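You operate a simulated robot arm through the tools that you are given. There is no shell and no other tool.

The job below is to be done with a simulated robot arm. You get a single attempt, and the scene is never put back.

TASK
Put both nuts from the grey tray into their tin and close it.
Fine: the tin stands on the issue table; the tray is on the goods trolley.

It is judged by the outcome, as a careful person would: the job done as asked, and still so three seconds after it is handed in. It fails if anything else is knocked over, pushed out of place, dropped, spilled or broken.

THE ROBOT
A 6-joint arm with a two-finger gripper, fixed in place. Base frame: the origin is on the floor under the middle of its stand, x ahead of it, y to its left, z up; the work surface is at about z = 500. Readings come in mm, degrees, newtons and seconds.
It reaches about 1572 mm from its shoulder. Its first joint turns from -166.0 to 166.0 degrees. Payload 2.45 kg.
The TCP is the grasp point between the finger pads, 20 mm short of the fingertips. In the tool frame z runs along the fingers and y along their closing line. The gripper opens to 140 mm; its body begins 168 mm behind the TCP.
Orientation is told as [roll, pitch, yaw] about the base's x, y, z axes, in that order, counted from this pose: with the fingers straight down and closing along the base's y, the tool's x points along the base's -x, its y along +y and its z along -z.

THE INTERFACE
- The arm moves only by the tool send_rows. Its argument "deltas" is one flat list of numbers, 6 for each row, row after row: the shift along the base's x, y, z in units of 25 mm (1.0 is 25 mm), then the turn, a rotation vector about the base's x, y, z in units of 6 degrees (1.0 is 6 degrees). In form: [dx, dy, dz, rx, ry, rz, dx, dy, dz, rx, ry, rz, ...]. A call has 1 to 20 rows; each row shifts and turns the commanded pose from where the row before left it. "claw" is the opening, from 0 (shut) to 1 (fully open), set as the call begins (left out, the last holds). A call with a number of a shift or a turn outside -1 to 1 is refused whole. Rows are played at 5 a second. More than 50 mm and 8.6 degrees between two rows, or a gripper value outside its range, and nothing of the call is played. Where a pose cannot be reached the arm comes as near as it can. A force on the tool above 40 N (or 10 N above the force at the start of the call, whichever is more), or a blocked arm, ends the call early, and 0.2 s more pass. Each finger travels about 45 mm/s and halts on what it meets, pressing with about 24 N; the grip force reading is that of the motor and also rises with nothing between the fingers. The clock runs only during rows and for 0.2 s after the last one: add rows that do not move to give the fingers time. The reply holds the time, the measured pose of the TCP, the force on the tool along the base axes, the opening and the grip force, in the units named above and with some noise, with the torque about the TCP (base axes, N m) and any sound that the robot's microphone picked up.
- Cameras (640 x 400 px; columns grow to the right, rows downward): "scene" is fixed at [411.8, -508.4, 1648.5]; the picture's right is [0.74, -0.67, 0.00], its down [-0.63, -0.69, -0.35] and it looks along [0.23, 0.26, -0.94] (base axes); focal length 298 px, centre (320, 200). "wrist" rides on the gripper at [78, 11, -209] in the tool frame; the picture's right is [-0.14, 0.99, 0.00], its down [-0.92, -0.13, -0.37] and it looks along [-0.36, -0.05, 0.93] (tool axes); focal length 280 px, centre (320, 200).
- snapshot(camera): a new picture of that camera. It takes no simulated time.
- point_at(camera, pixels): for up to 12 pixels [column, row] of the newest picture of that camera ("zoom" is the newest enlarged one), the place [x, y, z] in the base frame of the surface seen there, good to about 2 mm, but the place of the scene camera against the robot may be out by one fixed shift of up to 18 mm in any direction. It takes no simulated time.
- inspect(camera, box): a new picture of the part [left, top, right, bottom] of that camera's present view, enlarged. It takes no simulated time.
- job_done(): hands the job in; it is judged then, once.

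Open the gripper and draw the arm clear of the work before you hand the job in, unless the task says otherwise.

The tools are called after "Emit:" as a command line: name --argument value ..., lists and objects as JSON in quotes. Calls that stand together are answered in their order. send_rows: Moves the arm, as the interface text tells. Its arguments: {"type":"object","properties":{"deltas":{"type":"array"},"claw":{"type":"number"}},"required":["deltas"]} The other tools are called the same way: snapshot (camera) takes a picture; point_at (camera, pixels) gives the place of the surface under pixels of a picture; inspect (camera, box) takes an enlarged picture of a part of a camera's view; job_done () hands the job in.

At the start:

```text
time_s: 0.0
tool_pos: [647.6, -151.0, 1174.8]
tool_rot: [0.0, 0.0, -0.1]
force: [-0.3, -0.9, -0.1]
moment: [0.01, -0.02, -0.01]
finger_gap: 139.7
gripper_force: 0.1
```

scene: 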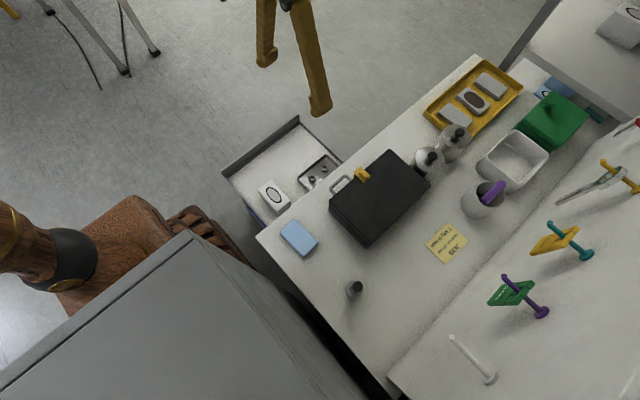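
wrist: 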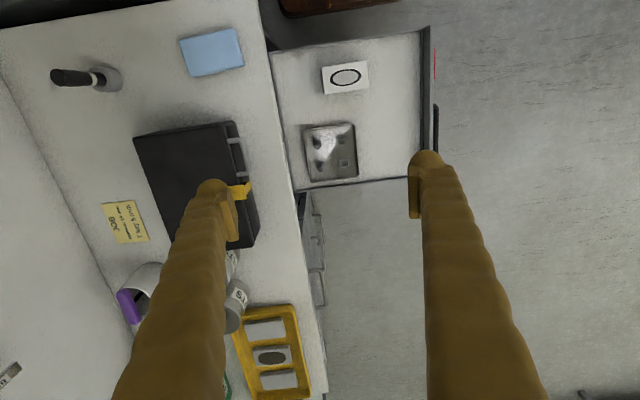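

The first pictures show a goods trolley with a grey tray near scene (320,172), and several containers on the table. I'll enlarge the regions to identify the tin, the lid and the nuts.

Emit:
inspect --camera "scene" --box '[220, 100, 380, 200]'

Emit:
inspect --camera "scene" --box '[400, 50, 640, 200]'

Emit:
inspect --camera "scene" --box '[480, 0, 640, 100]'

Emit:
inspect --camera "wrist" --box '[260, 40, 420, 140]'

```text
4.00 times, centred on (300, 150) of scene
```

zoom: 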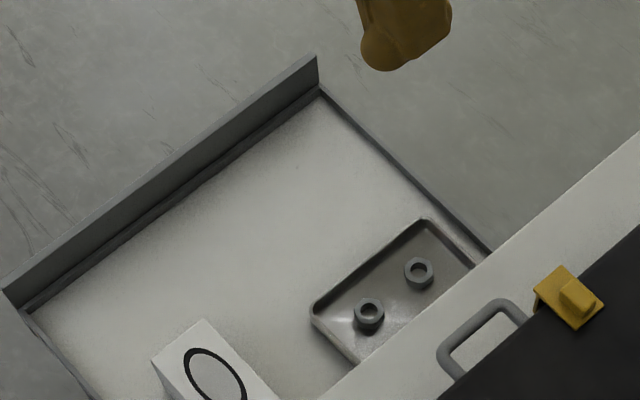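

```text
2.67 times, centred on (520, 125) of scene
```

zoom: 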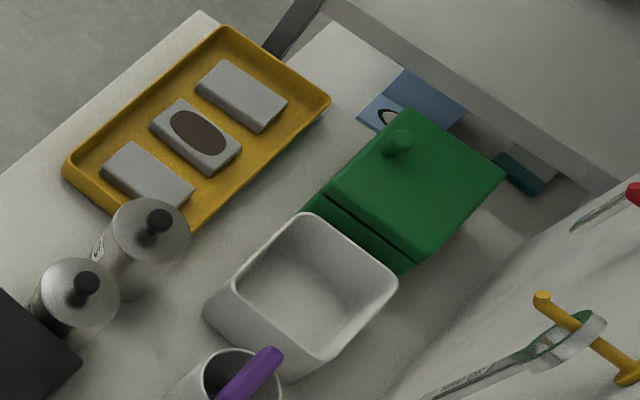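

```text
4.00 times, centred on (560, 50) of scene
```

zoom: 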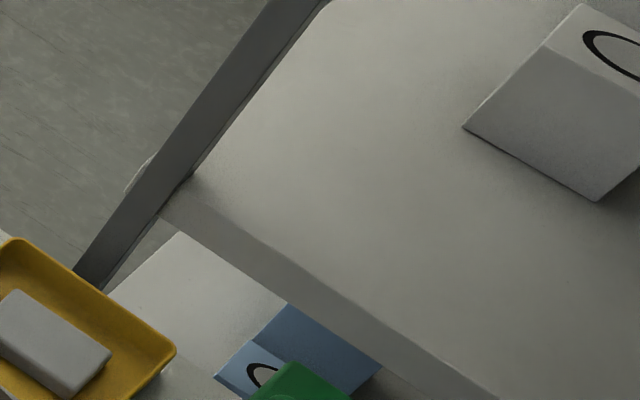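

```text
4.00 times, centred on (340, 90) of wrist
```

zoom: 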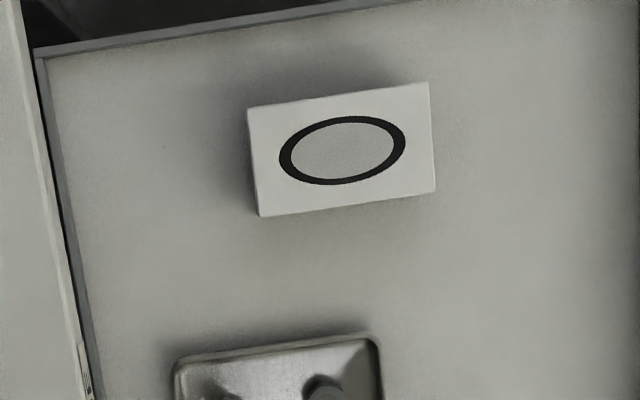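

The two round canisters with black knobs near (430,160) and (455,140) look like lidded tins with labels. I'll look at them, the note at (445,240), and other places more closely.

Emit:
inspect --camera "scene" --box '[400, 110, 496, 170]'

Emit:
inspect --camera "scene" --box '[410, 210, 490, 260]'

Emit:
inspect --camera "wrist" --box '[80, 180, 176, 240]'

Emit:
inspect --camera "wrist" --box '[200, 240, 296, 300]'

Emit:
inspect --camera "wrist" --box '[280, 110, 376, 170]'

Emit:
inspect --camera "scene" --box '[400, 200, 640, 400]'

```text
6.67 times, centred on (448, 140) of scene
```

zoom: 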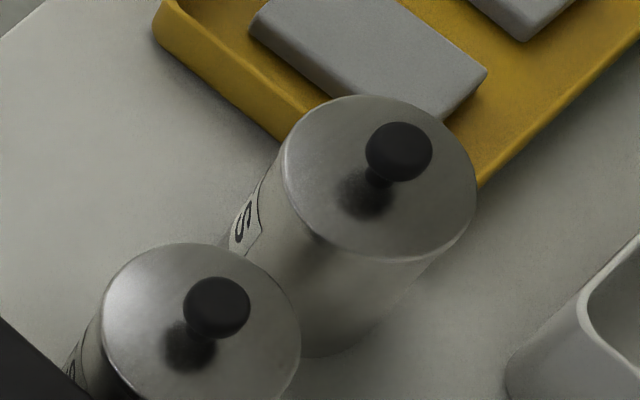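

```text
8.00 times, centred on (450, 235) of scene
```

zoom: 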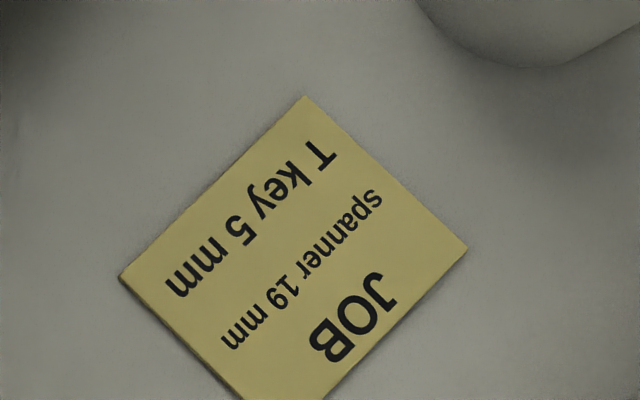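

```text
6.67 times, centred on (128, 210) of wrist
```

zoom: 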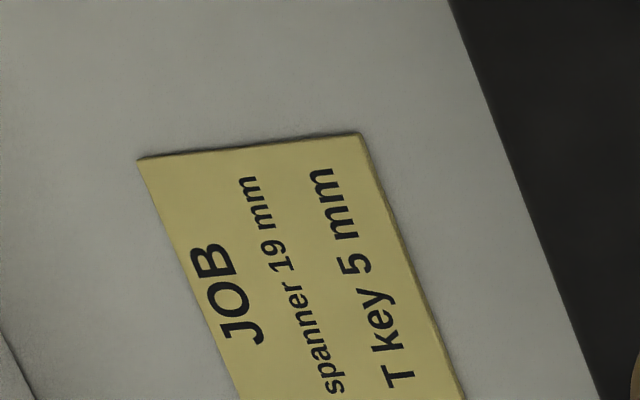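

```text
6.67 times, centred on (248, 270) of wrist
```

zoom: 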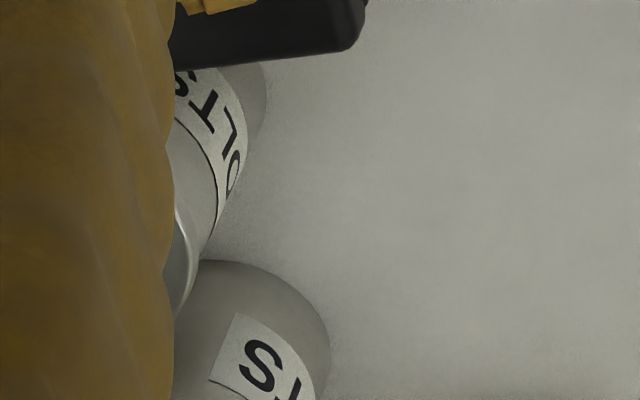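

```text
6.67 times, centred on (328, 140) of wrist
```

zoom: 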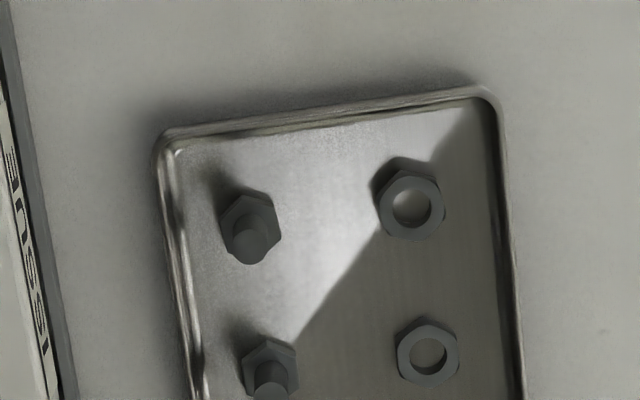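

```text
2.00 times, centred on (520, 300) of scene
```

zoom: 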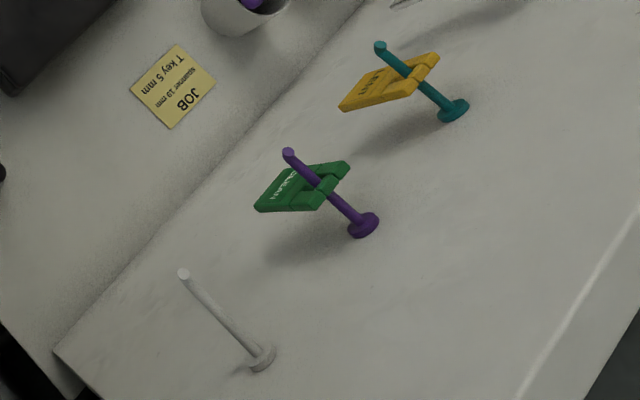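

The tray holds two bolts and two nuts; one tin reads "...OLTS", the other "..TS" (probably NUTS). The table edge is lettered ISSUE. I'll measure positions with both cameras.

Emit:
snapshot --camera "wrist"

Emit:
snapshot --camera "scene"

Emit:
point_at --camera "wrist" --pixels '[[339, 141], [341, 163], [305, 128], [355, 123], [357, 177], [308, 181], [316, 144], [318, 165], [345, 76], [300, 60], [232, 46], [240, 165]]'

Emit:
point_at --camera "scene" --pixels '[[312, 180], [325, 169], [269, 190], [430, 158], [432, 152], [455, 138], [458, 131], [298, 238], [380, 190], [495, 150], [480, 200], [450, 242]]'

```text
taken
```

wrist: 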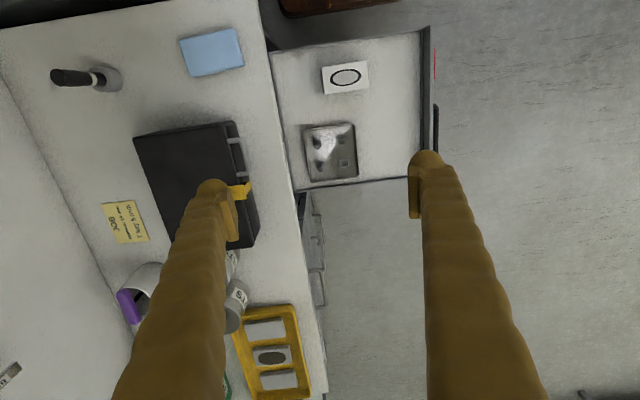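

```text
taken
```

scene: 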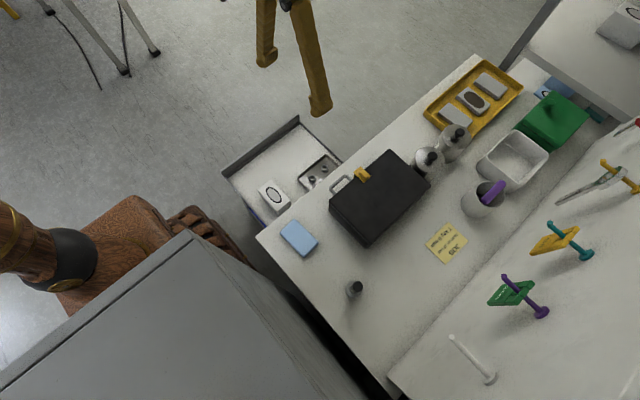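

```text
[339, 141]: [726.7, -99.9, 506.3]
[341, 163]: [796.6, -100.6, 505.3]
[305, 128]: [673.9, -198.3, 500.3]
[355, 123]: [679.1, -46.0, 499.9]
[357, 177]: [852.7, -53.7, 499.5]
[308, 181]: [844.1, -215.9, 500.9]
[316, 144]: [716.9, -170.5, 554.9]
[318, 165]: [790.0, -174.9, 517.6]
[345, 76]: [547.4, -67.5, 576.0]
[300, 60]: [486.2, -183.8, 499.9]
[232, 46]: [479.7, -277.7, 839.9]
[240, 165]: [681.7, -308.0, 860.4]
```

```text
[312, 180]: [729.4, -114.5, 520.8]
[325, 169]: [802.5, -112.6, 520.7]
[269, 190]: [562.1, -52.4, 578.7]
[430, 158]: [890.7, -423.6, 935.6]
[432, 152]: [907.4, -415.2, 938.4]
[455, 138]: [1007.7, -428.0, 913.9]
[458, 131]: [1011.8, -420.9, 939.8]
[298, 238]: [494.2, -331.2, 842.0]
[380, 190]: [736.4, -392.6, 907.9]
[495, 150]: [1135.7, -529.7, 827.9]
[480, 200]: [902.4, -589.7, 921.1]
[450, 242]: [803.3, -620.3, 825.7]
```

The trolley deck is at z≈500 and the issue table top near z≈825, tins about 90–110 mm tall. I'll measure the table edge, tray rims, tins' lids and knobs, and the tall objects around.

Emit:
point_at --camera "scene" --pixels '[[262, 236], [340, 168], [475, 62], [190, 240], [280, 290], [60, 350], [560, 225], [500, 360], [530, 50], [560, 20], [625, 25], [295, 125]]'

Emit:
inspect --camera "scene" --box '[400, 110, 496, 170]'

Emit:
point_at --camera "zoom" --pixels '[[285, 160], [380, 100], [475, 190], [385, 260], [330, 130], [400, 145], [100, 320], [190, 245], [300, 330], [225, 300], [380, 300], [520, 250]]'

Emit:
point_at --camera "wrist" --pixels '[[262, 20], [270, 45], [285, 120], [300, 200], [315, 280], [325, 350], [425, 40], [420, 120], [360, 180], [400, 60], [225, 300], [270, 340]]'

```text
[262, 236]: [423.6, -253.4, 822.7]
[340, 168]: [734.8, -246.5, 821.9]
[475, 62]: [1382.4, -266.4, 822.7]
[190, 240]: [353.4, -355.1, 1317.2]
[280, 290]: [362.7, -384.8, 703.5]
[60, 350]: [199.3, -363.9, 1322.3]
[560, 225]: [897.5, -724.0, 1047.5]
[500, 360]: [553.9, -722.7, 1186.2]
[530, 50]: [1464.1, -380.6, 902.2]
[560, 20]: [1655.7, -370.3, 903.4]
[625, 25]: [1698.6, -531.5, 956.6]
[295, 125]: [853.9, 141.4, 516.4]
```

```text
6.67 times, centred on (448, 140) of scene
```

zoom: 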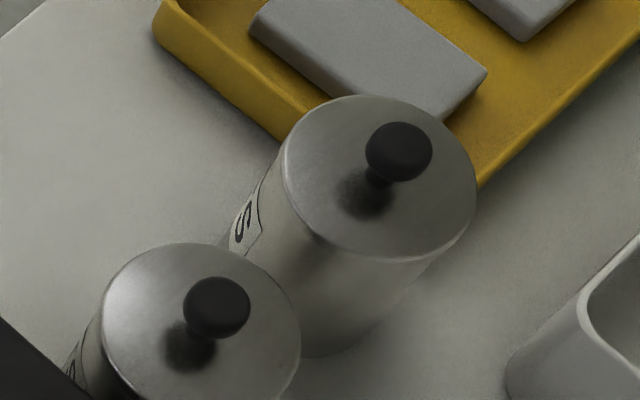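

```text
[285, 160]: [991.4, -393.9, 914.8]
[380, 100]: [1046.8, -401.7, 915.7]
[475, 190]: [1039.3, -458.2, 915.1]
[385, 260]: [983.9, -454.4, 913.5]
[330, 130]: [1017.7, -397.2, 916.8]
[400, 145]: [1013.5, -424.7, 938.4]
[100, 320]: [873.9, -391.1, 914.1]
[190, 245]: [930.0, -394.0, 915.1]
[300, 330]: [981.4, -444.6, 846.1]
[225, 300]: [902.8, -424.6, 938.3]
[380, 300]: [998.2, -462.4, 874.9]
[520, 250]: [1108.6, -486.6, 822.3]
```

```text
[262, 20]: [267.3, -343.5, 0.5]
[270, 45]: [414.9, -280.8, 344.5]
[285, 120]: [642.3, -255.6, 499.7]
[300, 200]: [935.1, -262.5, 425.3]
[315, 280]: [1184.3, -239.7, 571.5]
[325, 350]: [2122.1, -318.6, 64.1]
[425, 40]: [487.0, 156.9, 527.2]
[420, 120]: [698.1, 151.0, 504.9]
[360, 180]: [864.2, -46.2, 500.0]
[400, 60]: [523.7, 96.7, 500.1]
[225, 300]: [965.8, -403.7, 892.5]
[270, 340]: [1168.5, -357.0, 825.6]
```

The tins are centred near (903,-424) and (1014,-427), with lid tops at z≈915 and knob tops ~939. To read the labels I'll move the hand to about (800,-150,1040), turned -45° in yaw, so the wrist camera looks at the label side of the tins.

Emit:
send_rows --deltas '[0.76, 0, -0.67, 0, 0, -0.94, 0.76, 0, -0.67, 0, 0, -0.94, 0.76, 0, -0.67, 0, 0, -0.94, 0.76, 0, -0.67, 0, 0, -0.94, 0.76, 0, -0.67, 0, 0, -0.94, 0.76, 0, -0.67, 0, 0, -0.94, 0.76, 0, -0.67, 0, 0, -0.94, 0.76, 0, -0.67, 0, 0, -0.94, 0, 0, 0, 0, 0, 0]' --claw 1

Emit:
snapshot --camera "wrist"

Emit:
snapshot --camera "scene"

```text
time_s: 2.0
tool_pos: [798.0, -150.4, 1039.6]
tool_rot: [0.1, 0.1, -45.1]
force: [0.2, 0.5, -0.1]
moment: [0.02, -0.03, 0.0]
finger_gap: 139.9
gripper_force: 0.0
```

```text
taken
```

wrist: 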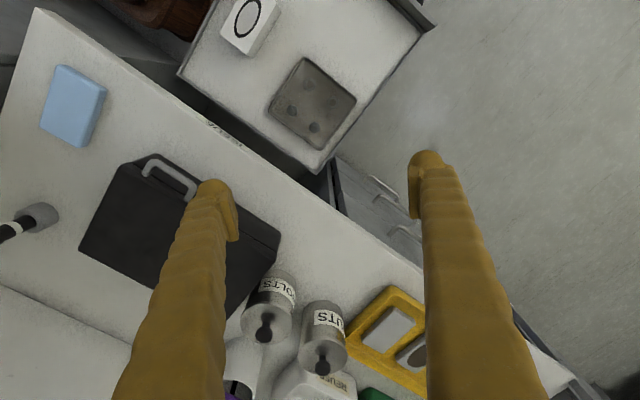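

```text
taken
```

scene: 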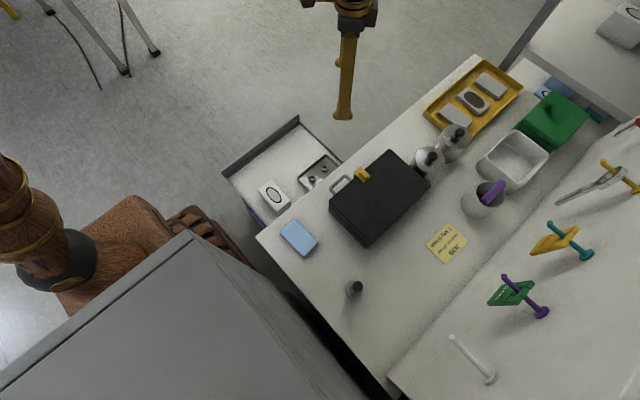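

The wrist view now shows "...OLTS" at (275,290) and "..UTS" at (325,320). I'll enlarge and measure lids, knobs and the tray content from here.

Emit:
inspect --camera "wrist" --box '[230, 260, 390, 400]'

Emit:
point_at --camera "zoom" --pixels '[[328, 268], [95, 180], [310, 310], [323, 350], [423, 330], [372, 395], [365, 350], [364, 362], [130, 300], [340, 200]]'

Emit:
inspect --camera "wrist" --box '[256, 46, 368, 158]'

```text
2.86 times, centred on (310, 330) of wrist
```

zoom: 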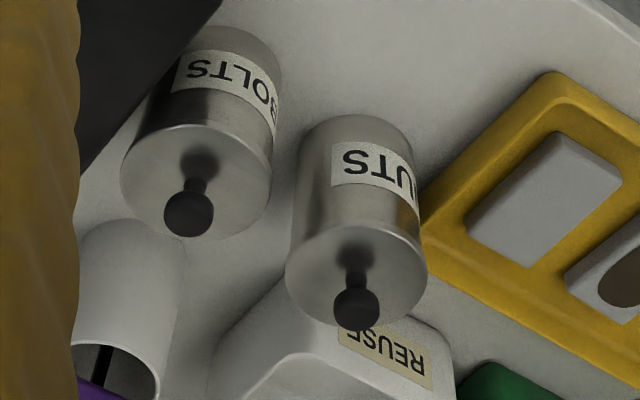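

```text
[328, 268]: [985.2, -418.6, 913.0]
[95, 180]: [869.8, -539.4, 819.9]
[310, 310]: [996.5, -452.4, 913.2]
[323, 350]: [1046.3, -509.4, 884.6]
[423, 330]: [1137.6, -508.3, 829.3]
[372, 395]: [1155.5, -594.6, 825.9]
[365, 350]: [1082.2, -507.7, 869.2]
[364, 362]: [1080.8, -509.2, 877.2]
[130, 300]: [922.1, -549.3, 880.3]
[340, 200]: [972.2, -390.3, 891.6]
```

```text
3.57 times, centred on (312, 102) of wrist
```

zoom: 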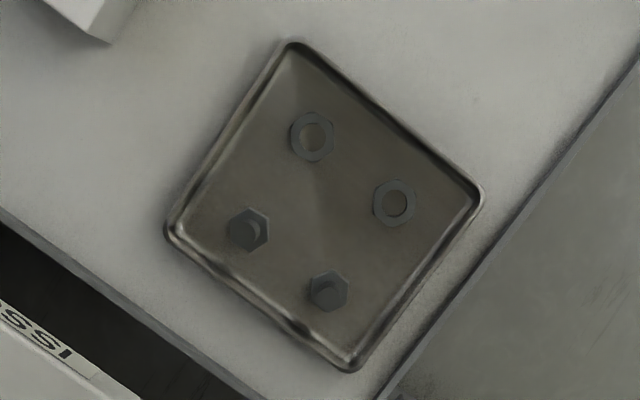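

The tin on the right is "NUTS" (lid around zoom (357,275)); the other is "BOLTS". Now I measure the nuts in the tray, then the NUTS lid rim and knob via the wrist camera.

Emit:
point_at --camera "zoom" --pixels '[[297, 125], [330, 135], [310, 160], [314, 136], [377, 200], [410, 205], [393, 224], [396, 202], [290, 42], [482, 195], [352, 370], [168, 228]]'

Emit:
inspect --camera "wrist" --box '[290, 290, 360, 390]'

Emit:
point_at --camera "wrist" --pixels '[[323, 366], [320, 363], [327, 363], [323, 371], [300, 345], [346, 345], [322, 330], [310, 332], [335, 333], [305, 355], [340, 355], [264, 335]]'

```text
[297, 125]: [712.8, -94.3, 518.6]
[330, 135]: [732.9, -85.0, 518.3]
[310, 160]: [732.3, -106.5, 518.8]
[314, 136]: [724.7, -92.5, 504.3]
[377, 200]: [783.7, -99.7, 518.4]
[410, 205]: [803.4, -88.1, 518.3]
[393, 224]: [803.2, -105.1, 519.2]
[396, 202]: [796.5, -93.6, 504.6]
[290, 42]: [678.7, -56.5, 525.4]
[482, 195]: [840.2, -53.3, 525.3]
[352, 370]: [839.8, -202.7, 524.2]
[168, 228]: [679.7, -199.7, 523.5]
```

```text
4.00 times, centred on (325, 340) of wrist
```

zoom: 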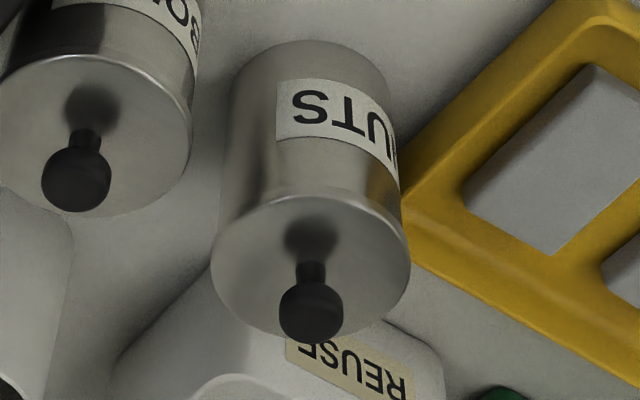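

```text
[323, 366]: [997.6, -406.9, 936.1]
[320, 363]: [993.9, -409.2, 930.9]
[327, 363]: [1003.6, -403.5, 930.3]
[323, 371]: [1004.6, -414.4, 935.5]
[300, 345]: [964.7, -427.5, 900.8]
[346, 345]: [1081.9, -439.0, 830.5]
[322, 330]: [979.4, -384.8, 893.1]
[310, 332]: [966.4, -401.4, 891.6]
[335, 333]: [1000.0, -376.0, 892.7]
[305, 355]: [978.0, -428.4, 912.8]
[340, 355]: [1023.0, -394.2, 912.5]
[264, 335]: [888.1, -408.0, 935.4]
```

NUTS lid knob via wrist is near (1000,-408,936) (scene camera reads about +13,-15,+2 off). The nuts are at about (725,-95) and (795,-95), tops at z 518.5. I'll move above the NUTS tin at a safe height with yaw -90 so fingers close along x.

Emit:
send_rows --deltas '[0.673, -0.863, 0.067, 0, 0, -0.625, 0.673, -0.863, 0.067, 0, 0, -0.625, 0.673, -0.863, 0.067, 0, 0, -0.625, 0.673, -0.863, 0.067, 0, 0, -0.625, 0.673, -0.863, 0.067, 0, 0, -0.625, 0.673, -0.863, 0.067, 0, 0, -0.625, 0.673, -0.863, 0.067, 0, 0, -0.625, 0.673, -0.863, 0.067, 0, 0, -0.625, 0.673, -0.863, 0.067, 0, 0, -0.625, 0.673, -0.863, 0.067, 0, 0, -0.625, 0.673, -0.863, 0.067, 0, 0, -0.625, 0.673, -0.863, 0.067, 0, 0, -0.625, 0, 0, 0, 0, 0, 0]'

Emit:
snapshot --camera "wrist"

Emit:
snapshot --camera "scene"

```text
time_s: 4.8
tool_pos: [997.7, -411.0, 1061.7]
tool_rot: [0.0, 0.0, -90.1]
force: [0.6, 0.4, -0.2]
moment: [-0.04, 0.03, -0.01]
finger_gap: 140.3
gripper_force: 0.1
```

```text
taken
```

wrist: 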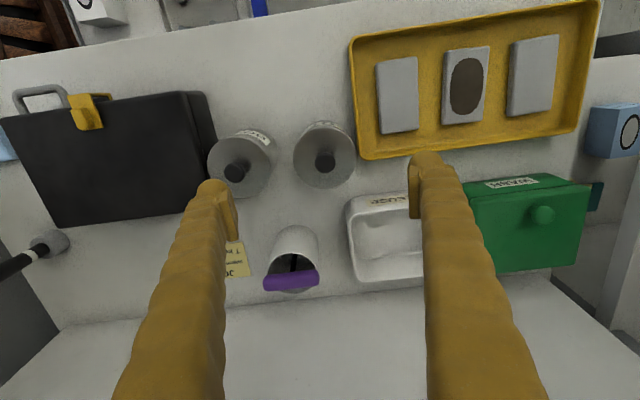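

```text
taken
```

scene: 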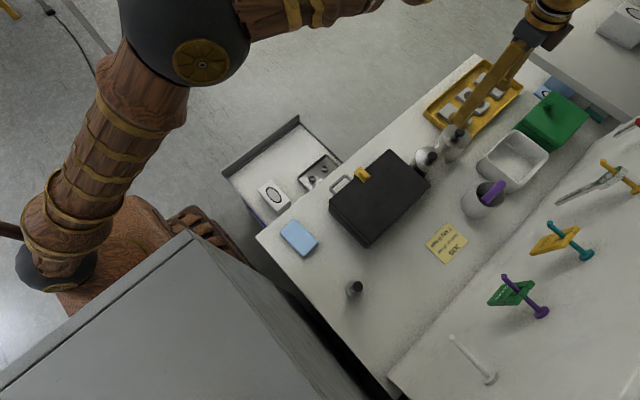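

The NUTS tin with its knob is at wrist (325,160). I'll enlarge and measure the knob and lid rim precisely, plus the free strip in front of the tins.

Emit:
inspect --camera "wrist" --box '[284, 110, 364, 200]'

Emit:
point_at --camera "wrist" --pixels '[[325, 161], [320, 161], [330, 161], [325, 157], [325, 166], [316, 163], [334, 163], [296, 158], [353, 158], [324, 185], [280, 90], [300, 110]]'

```text
4.44 times, centred on (324, 155) of wrist
```

zoom: 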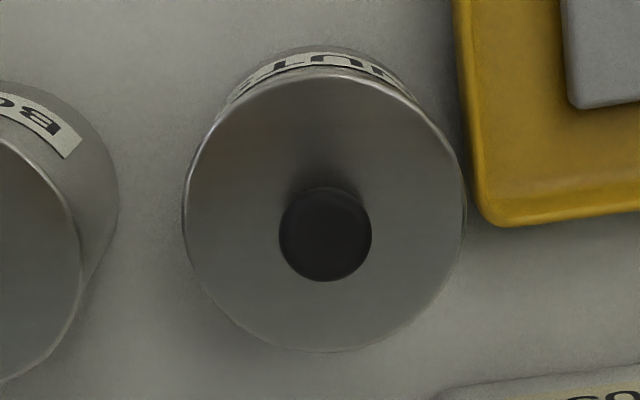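

```text
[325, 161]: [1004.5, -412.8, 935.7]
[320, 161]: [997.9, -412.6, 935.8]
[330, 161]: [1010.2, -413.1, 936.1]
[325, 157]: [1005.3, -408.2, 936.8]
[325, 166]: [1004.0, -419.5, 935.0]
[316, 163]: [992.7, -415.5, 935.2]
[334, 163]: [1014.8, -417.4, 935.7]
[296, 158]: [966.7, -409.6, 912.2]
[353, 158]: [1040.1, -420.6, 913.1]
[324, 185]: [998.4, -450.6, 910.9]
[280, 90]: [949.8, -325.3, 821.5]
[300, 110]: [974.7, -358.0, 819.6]
```

Knob centre works out at about (1004,-415), top z≈936, radius ≈12.8; lid rim radius ≈41. I'll send a still row to see the reading noise, while part-closing the fingers to about 56 mm.

Emit:
send_rows --deltas '[0, 0, 0, 0, 0, 0, 0, 0, 0, 0, 0, 0, 0, 0, 0, 0, 0, 0, 0, 0, 0, 0, 0, 0, 0, 0, 0, 0, 0, 0]' --claw 0.4

Emit:
snapshot --camera "wrist"

```text
time_s: 6.0
tool_pos: [998.3, -411.0, 1059.9]
tool_rot: [0.0, 0.0, -90.1]
force: [-0.1, -0.3, -0.2]
moment: [0.03, 0.0, 0.02]
finger_gap: 56.0
gripper_force: 0.0
```

```text
taken
```

wrist: 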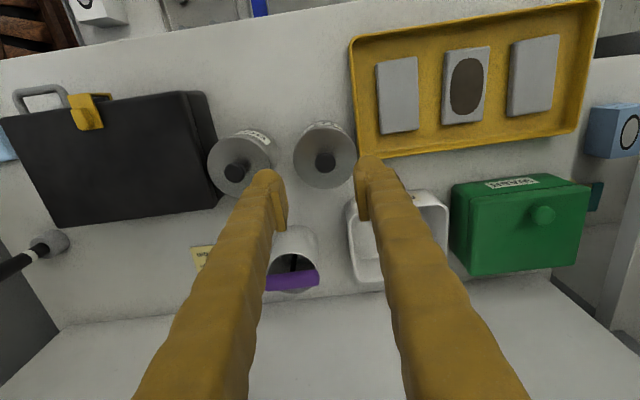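

Reading is steady at about (998.2,-411,1060). I move +6 mm x, -4.3 mm y and down to z≈975 (tips ~955, above the knob) and check alignment.

Emit:
send_rows --deltas '[0.048, -0.034, -0.68, 0, 0, 0, 0.048, -0.034, -0.68, 0, 0, 0, 0.048, -0.034, -0.68, 0, 0, 0, 0.048, -0.034, -0.68, 0, 0, 0, 0.048, -0.034, -0.68, 0, 0, 0, 0, 0, 0, 0, 0, 0]'

Emit:
snapshot --camera "wrist"

Emit:
inspect --camera "wrist" --box '[240, 120, 400, 240]'

```text
time_s: 7.4
tool_pos: [1006.2, -414.0, 974.9]
tool_rot: [0.0, 0.0, -90.1]
force: [0.8, -0.2, 0.8]
moment: [-0.03, 0.02, 0.03]
finger_gap: 56.2
gripper_force: 0.0
```

```text
taken
```

wrist: 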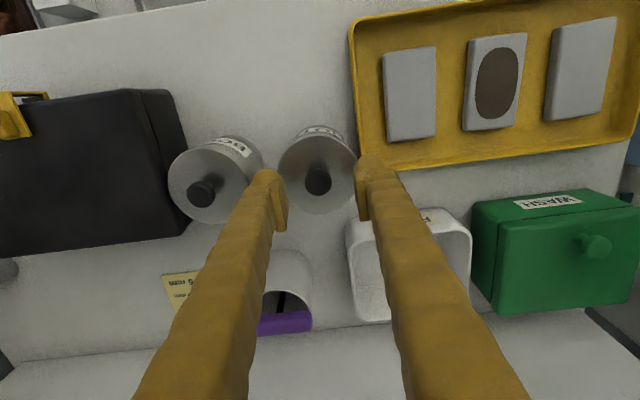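

```text
3.33 times, centred on (320, 180) of wrist
```

zoom: 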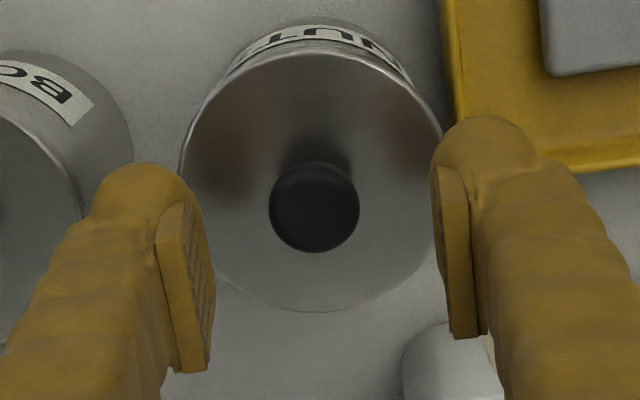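

Knob at zoom (314,207) between the pads. I'll check with point_at for the knob and the pad positions.

Emit:
point_at --camera "zoom" --pixels '[[314, 207], [294, 207], [334, 207], [314, 187], [314, 227], [275, 207], [354, 207], [200, 260], [455, 250], [192, 215], [440, 190], [314, 300]]'

Emit:
send_rows --deltas '[0, 0, 0, 0, 0, 0]'

```text
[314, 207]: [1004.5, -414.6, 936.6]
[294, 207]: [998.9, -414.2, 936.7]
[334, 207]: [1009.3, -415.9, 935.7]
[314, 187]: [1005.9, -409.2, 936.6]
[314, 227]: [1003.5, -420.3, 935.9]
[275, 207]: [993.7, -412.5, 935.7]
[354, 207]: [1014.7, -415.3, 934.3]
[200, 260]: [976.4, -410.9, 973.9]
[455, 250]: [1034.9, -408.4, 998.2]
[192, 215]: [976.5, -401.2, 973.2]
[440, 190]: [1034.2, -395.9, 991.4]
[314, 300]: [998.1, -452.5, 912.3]
```

```text
time_s: 7.8
tool_pos: [1006.6, -413.6, 974.8]
tool_rot: [0.1, 0.0, -90.2]
force: [0.3, -1.2, -0.3]
moment: [0.01, -0.02, 0.02]
finger_gap: 55.9
gripper_force: 0.0
```

Knob centre (1004.4,-415.0); pads' midpoint is ~1.3 mm too far in +x and TCP ~1.2 mm short in y. I correct and lower to z≈937 (tips ~917, lid top ~913).

Emit:
send_rows --deltas '[-0.06, -0.048, 0, 0, 0, 0, 0, 0, -0.5, 0, 0, 0, 0, 0, -0.5, 0, 0, 0, 0, 0, -0.516, 0, 0, 0, 0, 0, 0, 0, 0, 0, 0, 0, 0, 0, 0, 0]'

Emit:
inspect --camera "wrist" --box '[240, 120, 400, 240]'

```text
time_s: 9.2
tool_pos: [1004.5, -415.6, 936.7]
tool_rot: [0.0, 0.0, -90.1]
force: [-0.3, 0.0, 0.5]
moment: [0.03, -0.01, 0.03]
finger_gap: 55.9
gripper_force: 0.0
```

```text
3.33 times, centred on (320, 180) of wrist
```

zoom: 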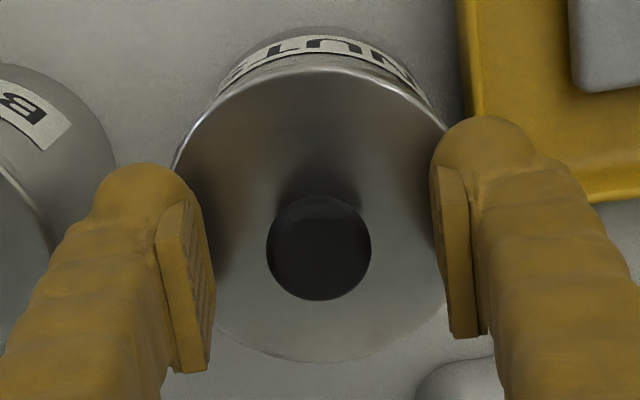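

The knob (zoom (319,248)) sits exactly at the TCP pixel (320,250). I close the fingers on it, giving time.

Emit:
send_rows --deltas '[0, 0, 0, 0, 0, 0, 0, 0, 0, 0, 0, 0, 0, 0, 0, 0, 0, 0, 0, 0, 0, 0, 0, 0, 0, 0, 0, 0, 0, 0]' --claw 0

Emit:
inspect --camera "wrist" --box '[240, 120, 400, 240]'

```text
time_s: 10.4
tool_pos: [1004.6, -415.9, 936.8]
tool_rot: [0.0, 0.0, -90.1]
force: [0.3, 0.3, 0.2]
moment: [0.0, 0.01, -0.01]
finger_gap: 21.5
gripper_force: 23.8
heard: snap
```

```text
3.33 times, centred on (320, 180) of wrist
```

zoom: 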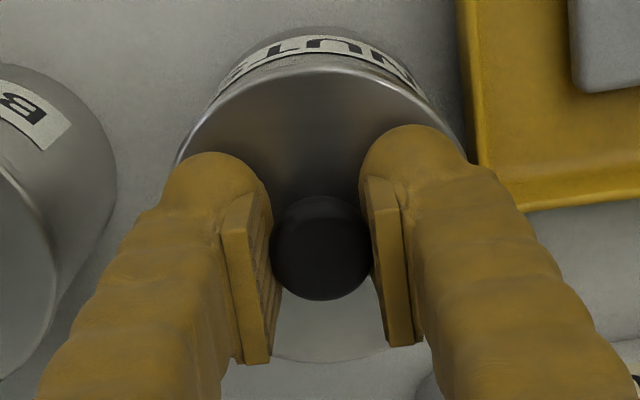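

The grip reads 21.5 mm at 23.8 N with a "snap" heard; the picture shows the knob held between the pads. I lift slowly by ~10 mm and check force and picture.

Emit:
send_rows --deltas '[0, 0, 0.1, 0, 0, 0, 0, 0, 0.1, 0, 0, 0, 0, 0, 0.1, 0, 0, 0, 0, 0, 0.1, 0, 0, 0, 0, 0, 0, 0, 0, 0]'

Emit:
snapshot --camera "wrist"

Emit:
inspect --camera "scene" --box '[400, 100, 500, 180]'

```text
time_s: 11.6
tool_pos: [1004.1, -415.4, 947.3]
tool_rot: [0.0, 0.0, -90.1]
force: [0.4, 0.5, -0.6]
moment: [-0.03, -0.01, 0.01]
finger_gap: 21.5
gripper_force: 24.6
```

```text
taken
```

wrist: 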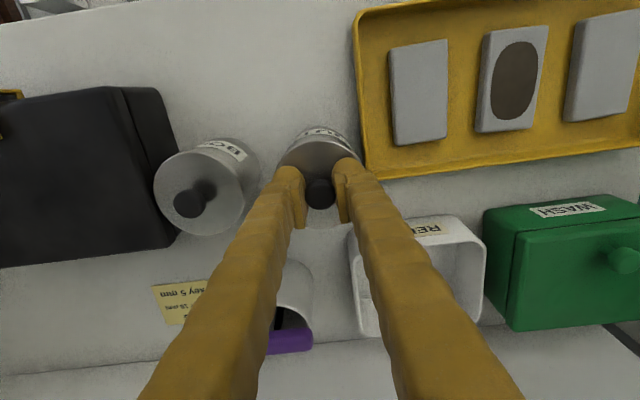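

```text
5.00 times, centred on (450, 140) of scene
```

zoom: 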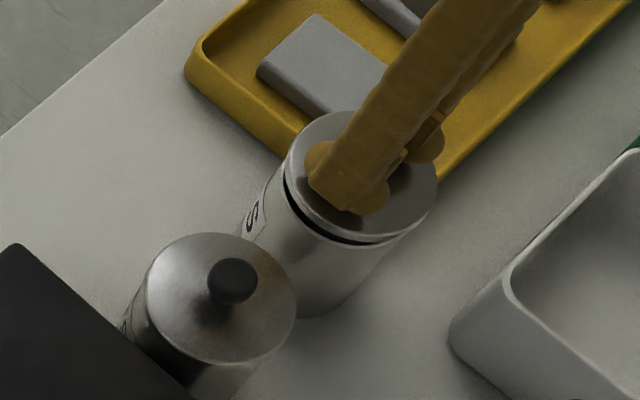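

The lid comes off cleanly (dark gap seen at scene zoom (340,235)), tin stays put. I raise it, carry it to the free strip in front of the tins at about (954,-300), and lower to about z≈880.

Emit:
send_rows --deltas '[0, 0, 0.76, 0, 0, 0, 0, 0, 0.76, 0, 0, 0, -0.4, 0.92, 0, 0, 0, 0, -0.4, 0.92, 0, 0, 0, 0, -0.4, 0.92, 0, 0, 0, 0, -0.4, 0.92, 0, 0, 0, 0, -0.4, 0.92, 0, 0, 0, 0, 0, 0, -0.7, 0, 0, 0, 0, 0, -0.7, 0, 0, 0, 0, 0, -0.7, 0, 0, 0, 0, 0, -0.7, 0, 0, 0, 0, 0, -0.7, 0, 0, 0, 0, 0, -0.7, 0, 0, 0, 0, 0, 0, 0, 0, 0]'

Emit:
snapshot --camera "wrist"

Emit:
snapshot --camera "scene"

```text
time_s: 14.6
tool_pos: [955.3, -300.5, 879.8]
tool_rot: [0.1, 0.1, -90.1]
force: [0.1, -0.3, -0.5]
moment: [0.01, -0.01, -0.01]
finger_gap: 21.7
gripper_force: 24.1
```

```text
taken
```

wrist: 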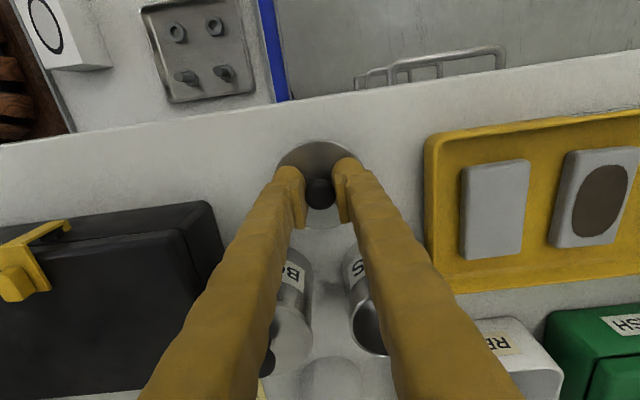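

```text
taken
```

scene: 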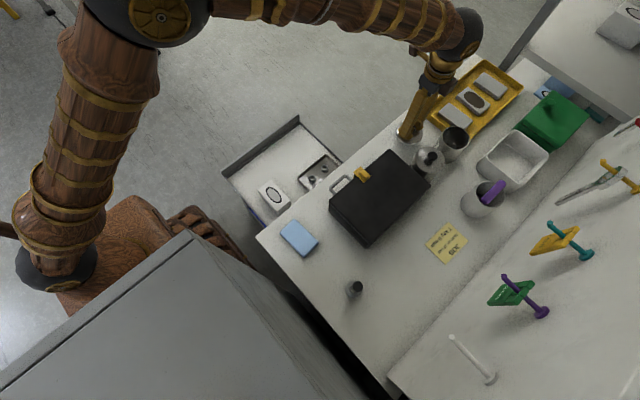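

The tin is open and the lid hangs over a free strip. I lower gently toward the table in small steps, watching force.

Emit:
send_rows --deltas '[0, 0, -0.3, 0, 0, 0, 0, 0, -0.3, 0, 0, 0, 0, 0, -0.1, 0, 0, 0, 0, 0, 0, 0, 0, 0]'

Emit:
send_rows --deltas '[0, 0, -0.1, 0, 0, 0, 0, 0, 0, 0, 0, 0]'

Emit:
inspect --camera "scene" --box '[370, 90, 450, 150]'

```text
time_s: 15.6
tool_pos: [953.7, -301.0, 861.6]
tool_rot: [0.0, 0.0, -90.1]
force: [0.3, 0.1, -0.8]
moment: [-0.03, -0.01, -0.01]
finger_gap: 21.6
gripper_force: 24.2
```

```text
time_s: 16.2
tool_pos: [954.5, -302.8, 859.7]
tool_rot: [0.0, -0.1, -90.1]
force: [-0.3, -0.8, 0.0]
moment: [-0.02, 0.03, 0.01]
finger_gap: 21.6
gripper_force: 23.8
```

```text
6.67 times, centred on (410, 120) of scene
```

zoom: 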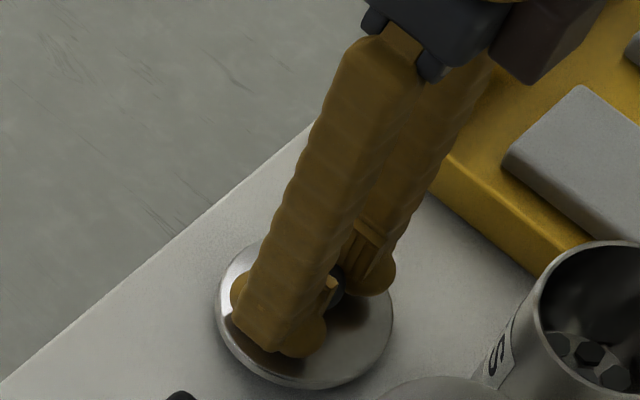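

The tin already holds some hex nuts inside, confirming it. The lid isn't in contact yet (force ≈0), so I continue in finer steps.

Emit:
send_rows --deltas '[0, 0, -0.06, 0, 0, 0, 0, 0, 0, 0, 0, 0]'

Emit:
send_rows --deltas '[0, 0, -0.06, 0, 0, 0, 0, 0, 0, 0, 0, 0]'

Emit:
send_rows --deltas '[0, 0, -0.06, 0, 0, 0, 0, 0, 0, 0, 0, 0]'

Emit:
inspect --camera "scene" --box '[370, 90, 450, 150]'

```text
time_s: 16.8
tool_pos: [954.3, -300.7, 858.2]
tool_rot: [0.0, 0.0, -90.0]
force: [-0.4, 0.5, -0.1]
moment: [-0.03, 0.01, -0.03]
finger_gap: 21.2
gripper_force: 24.4
```

```text
time_s: 17.4
tool_pos: [954.4, -301.3, 857.4]
tool_rot: [0.1, 0.0, -90.1]
force: [-0.1, 0.6, -1.0]
moment: [-0.01, -0.01, -0.01]
finger_gap: 21.7
gripper_force: 24.0
```

```text
time_s: 18.0
tool_pos: [955.5, -300.9, 857.3]
tool_rot: [0.1, 0.0, -90.1]
force: [-3.2, -1.4, 13.1]
moment: [-0.06, 0.02, 0.01]
finger_gap: 21.6
gripper_force: 24.1
```

```text
6.67 times, centred on (410, 120) of scene
```

zoom: 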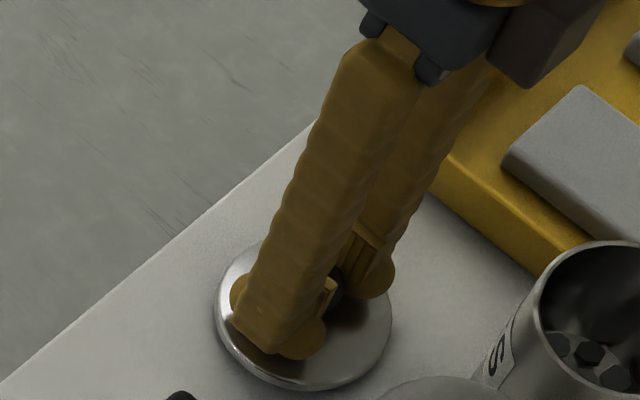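

Contact at TCP z≈857 with 13 N: the lid rests on the table. I ease up slightly, open the fingers to ~56 mm, then rise.

Emit:
send_rows --deltas '[0, 0, 0.05, 0, 0, 0, 0, 0, 0, 0, 0, 0]'

Emit:
send_rows --deltas '[0, 0, 0, 0, 0, 0, 0, 0, 0, 0, 0, 0, 0, 0, 0, 0, 0, 0, 0, 0, 0, 0, 0, 0]' --claw 0.4

Emit:
inspect --camera "wrist" --box '[240, 120, 400, 240]'

```text
time_s: 18.6
tool_pos: [953.9, -300.0, 857.9]
tool_rot: [0.0, 0.0, -90.1]
force: [1.4, 0.4, 2.6]
moment: [-0.01, -0.01, 0.06]
finger_gap: 21.4
gripper_force: 23.9
```

```text
time_s: 19.6
tool_pos: [955.5, -301.5, 858.4]
tool_rot: [-0.1, 0.1, -90.0]
force: [-0.2, -0.3, 0.6]
moment: [-0.01, -0.04, -0.01]
finger_gap: 55.9
gripper_force: 0.1
```

```text
3.33 times, centred on (320, 180) of wrist
```

zoom: 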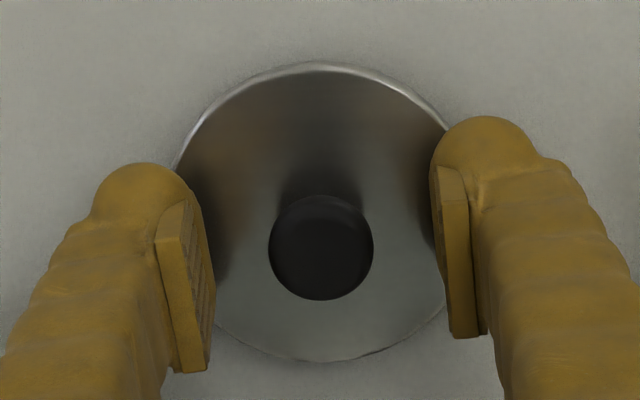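

The lid rests on the table, knob at zoom (321,248). Now I rise to z≈1000 and carry the open hand over the trolley above the nuts at about (760,-95).

Emit:
send_rows --deltas '[0, 0, 0.5, 0, 0, 0, 0, 0, 0.9, 0, 0, 0, 0, 0, 0.9, 0, 0, 0, 0, 0, 0.9, 0, 0, 0, 0, 0, 0.9, 0, 0, 0, 0, 0, 0.9, 0, 0, 0, 0, 0, 0.7, 0, 0, 0, -0.867, 0.916, 0, 0, 0, 0, -0.867, 0.916, 0, 0, 0, 0, -0.867, 0.916, 0, 0, 0, 0, -0.867, 0.916, 0, 0, 0, 0, -0.867, 0.916, 0, 0, 0, 0, -0.867, 0.916, 0, 0, 0, 0, -0.867, 0.916, 0, 0, 0, 0, -0.867, 0.916, 0, 0, 0, 0, -0.867, 0.916, 0, 0, 0, 0, 0, 0, 0, 0, 0, 0]'

Emit:
snapshot --camera "wrist"

Emit:
snapshot --camera "scene"

```text
time_s: 23.2
tool_pos: [757.8, -92.1, 998.5]
tool_rot: [-0.1, 0.0, -90.2]
force: [-0.1, -0.2, 0.1]
moment: [0.0, -0.03, 0.0]
finger_gap: 56.1
gripper_force: 0.0
```

```text
taken
```

wrist: 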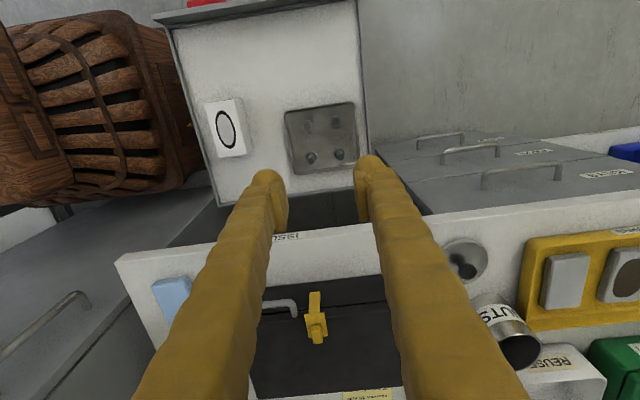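

```text
taken
```

scene: 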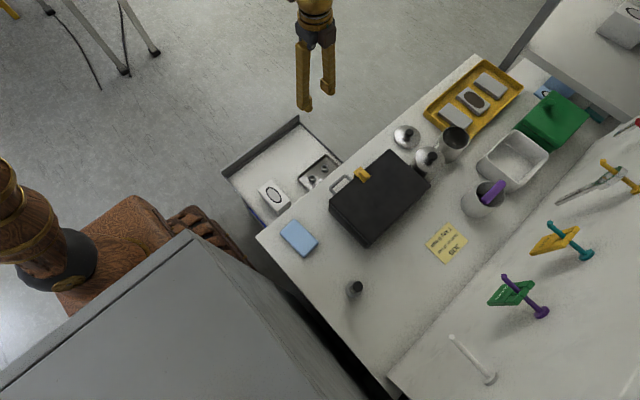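

The lid lies safely at scene (405,135) and the hand is above the trolley. I descend part-way (to z≈820), checking clearance to the table edge.

Emit:
send_rows --deltas '[0, 0, -0.9, 0, 0, 0, 0, 0, -0.9, 0, 0, 0, 0, 0, -0.9, 0, 0, 0, 0, 0, -0.9, 0, 0, 0, 0, 0, -0.9, 0, 0, 0, 0, 0, -0.9, 0, 0, 0, 0, 0, -0.9, 0, 0, 0, 0, 0, -0.9, 0, 0, 0, 0, 0, 0, 0, 0, 0]' --claw 0.8

Emit:
snapshot --camera "wrist"

Emit:
snapshot --camera "scene"

```text
time_s: 25.2
tool_pos: [758.4, -94.6, 818.6]
tool_rot: [-0.1, -0.1, -90.1]
force: [0.0, -0.6, 0.4]
moment: [0.0, 0.01, 0.01]
finger_gap: 111.9
gripper_force: 0.0
```

```text
taken
```

wrist: 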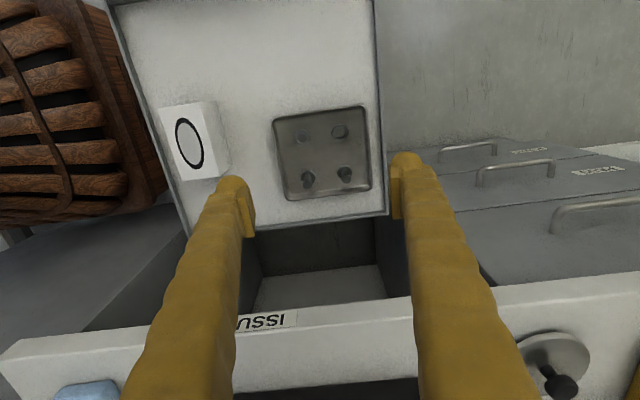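

```text
taken
```

scene: 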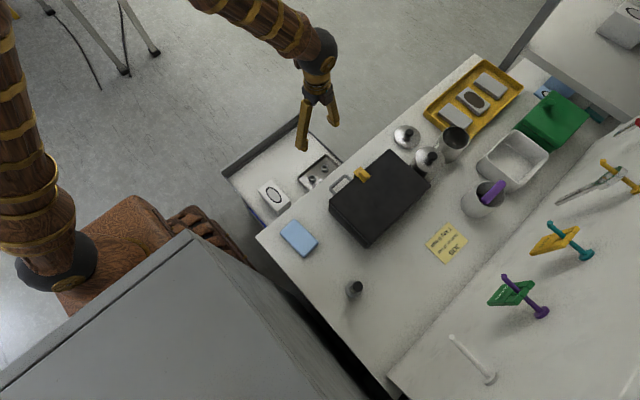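

Everything looks clear. Before going lower I measure the drawer/handle area at the right and the nuts' shape, to check clearances.

Emit:
point_at --camera "wrist" --pixels '[[467, 148], [515, 170], [450, 190], [400, 150], [320, 300], [320, 260], [380, 200], [300, 220], [302, 138], [340, 131], [200, 110], [270, 340]]'

Emit:
inspect --camera "wrist" --box '[265, 95, 385, 205]'

```text
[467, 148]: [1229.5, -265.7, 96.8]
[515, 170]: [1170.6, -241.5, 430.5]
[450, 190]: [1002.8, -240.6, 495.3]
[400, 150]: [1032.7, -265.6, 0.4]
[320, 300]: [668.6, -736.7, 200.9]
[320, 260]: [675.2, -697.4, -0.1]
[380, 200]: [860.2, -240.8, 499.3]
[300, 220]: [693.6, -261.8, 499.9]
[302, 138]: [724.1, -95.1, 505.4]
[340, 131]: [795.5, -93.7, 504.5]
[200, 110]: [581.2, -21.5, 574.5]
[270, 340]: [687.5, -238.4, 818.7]
```

```text
3.64 times, centred on (325, 150) of wrist
```

zoom: 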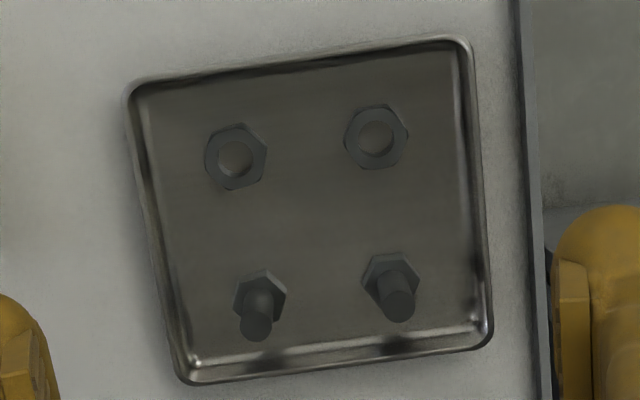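

Table front face is at y≈-240, so there is ample room. I descend to z≈670 for a close view of the nuts and tray walls.

Emit:
send_rows --deltas '[0, 0, -0.75, 0, 0, 0, 0, 0, -0.75, 0, 0, 0, 0, 0, -0.75, 0, 0, 0, 0, 0, -0.75, 0, 0, 0, 0, 0, -0.75, 0, 0, 0, 0, 0, -0.75, 0, 0, 0, 0, 0, -0.75, 0, 0, 0, 0, 0, -0.75, 0, 0, 0, 0, 0, 0, 0, 0, 0]'

Emit:
snapshot --camera "wrist"

Emit:
snapshot --camera "scene"

Emit:
inspect --camera "wrist" --box '[250, 90, 410, 190]'

```text
time_s: 27.2
tool_pos: [757.9, -95.7, 667.8]
tool_rot: [0.1, -0.1, -90.1]
force: [-0.9, -0.2, 0.2]
moment: [0.01, 0.0, -0.02]
finger_gap: 112.2
gripper_force: 0.1
```

```text
taken
```

wrist: 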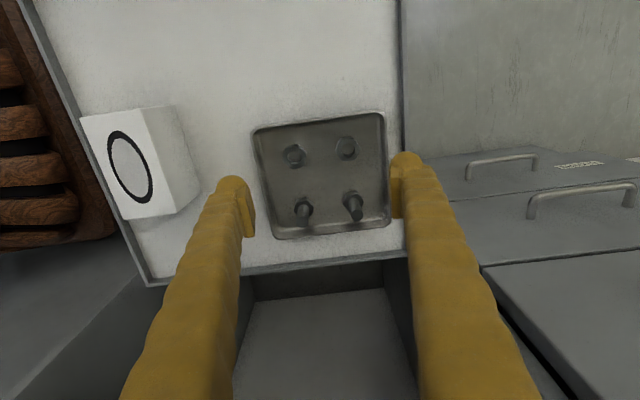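

```text
taken
```

scene: 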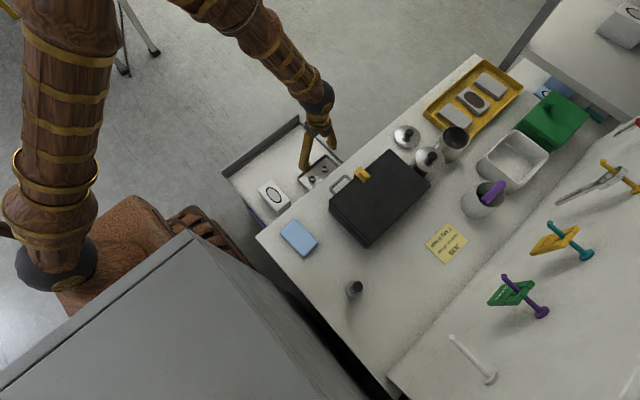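

```text
4.00 times, centred on (330, 140) of wrist
```

zoom: 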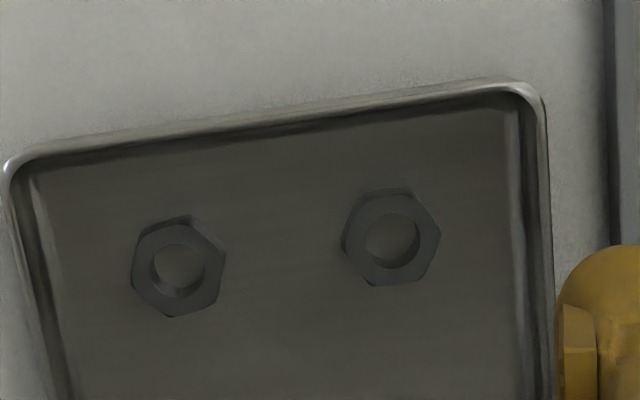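

Both nuts are clear at zoom (178,265) and (392,238). I'll measure their hexagon corners, centres and the tray's inner walls.

Emit:
point_at --camera "zoom" --pixels '[[188, 226], [221, 256], [211, 297], [171, 312], [136, 284], [147, 241], [401, 197], [435, 236], [421, 274], [376, 282], [348, 246], [361, 203]]'

Emit:
point_at --camera "zoom" --pixels '[[178, 268], [392, 240], [12, 200], [30, 220], [45, 250], [548, 200], [530, 200], [510, 200], [270, 118], [270, 130], [270, 145], [290, 260]]'

```text
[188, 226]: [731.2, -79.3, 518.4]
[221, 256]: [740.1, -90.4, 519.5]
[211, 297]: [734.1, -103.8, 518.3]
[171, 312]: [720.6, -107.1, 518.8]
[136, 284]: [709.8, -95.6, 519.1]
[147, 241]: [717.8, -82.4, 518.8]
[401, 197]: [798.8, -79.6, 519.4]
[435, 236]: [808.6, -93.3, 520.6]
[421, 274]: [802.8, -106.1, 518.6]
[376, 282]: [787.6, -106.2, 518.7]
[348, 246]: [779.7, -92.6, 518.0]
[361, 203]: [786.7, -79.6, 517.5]
```

```text
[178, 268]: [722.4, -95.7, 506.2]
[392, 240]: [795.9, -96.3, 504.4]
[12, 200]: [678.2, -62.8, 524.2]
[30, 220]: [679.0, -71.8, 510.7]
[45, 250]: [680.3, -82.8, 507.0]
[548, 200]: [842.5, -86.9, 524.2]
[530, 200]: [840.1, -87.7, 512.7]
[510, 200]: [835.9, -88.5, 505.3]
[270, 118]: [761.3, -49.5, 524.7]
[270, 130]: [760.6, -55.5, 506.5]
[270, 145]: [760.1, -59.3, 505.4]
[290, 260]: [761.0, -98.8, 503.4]
```

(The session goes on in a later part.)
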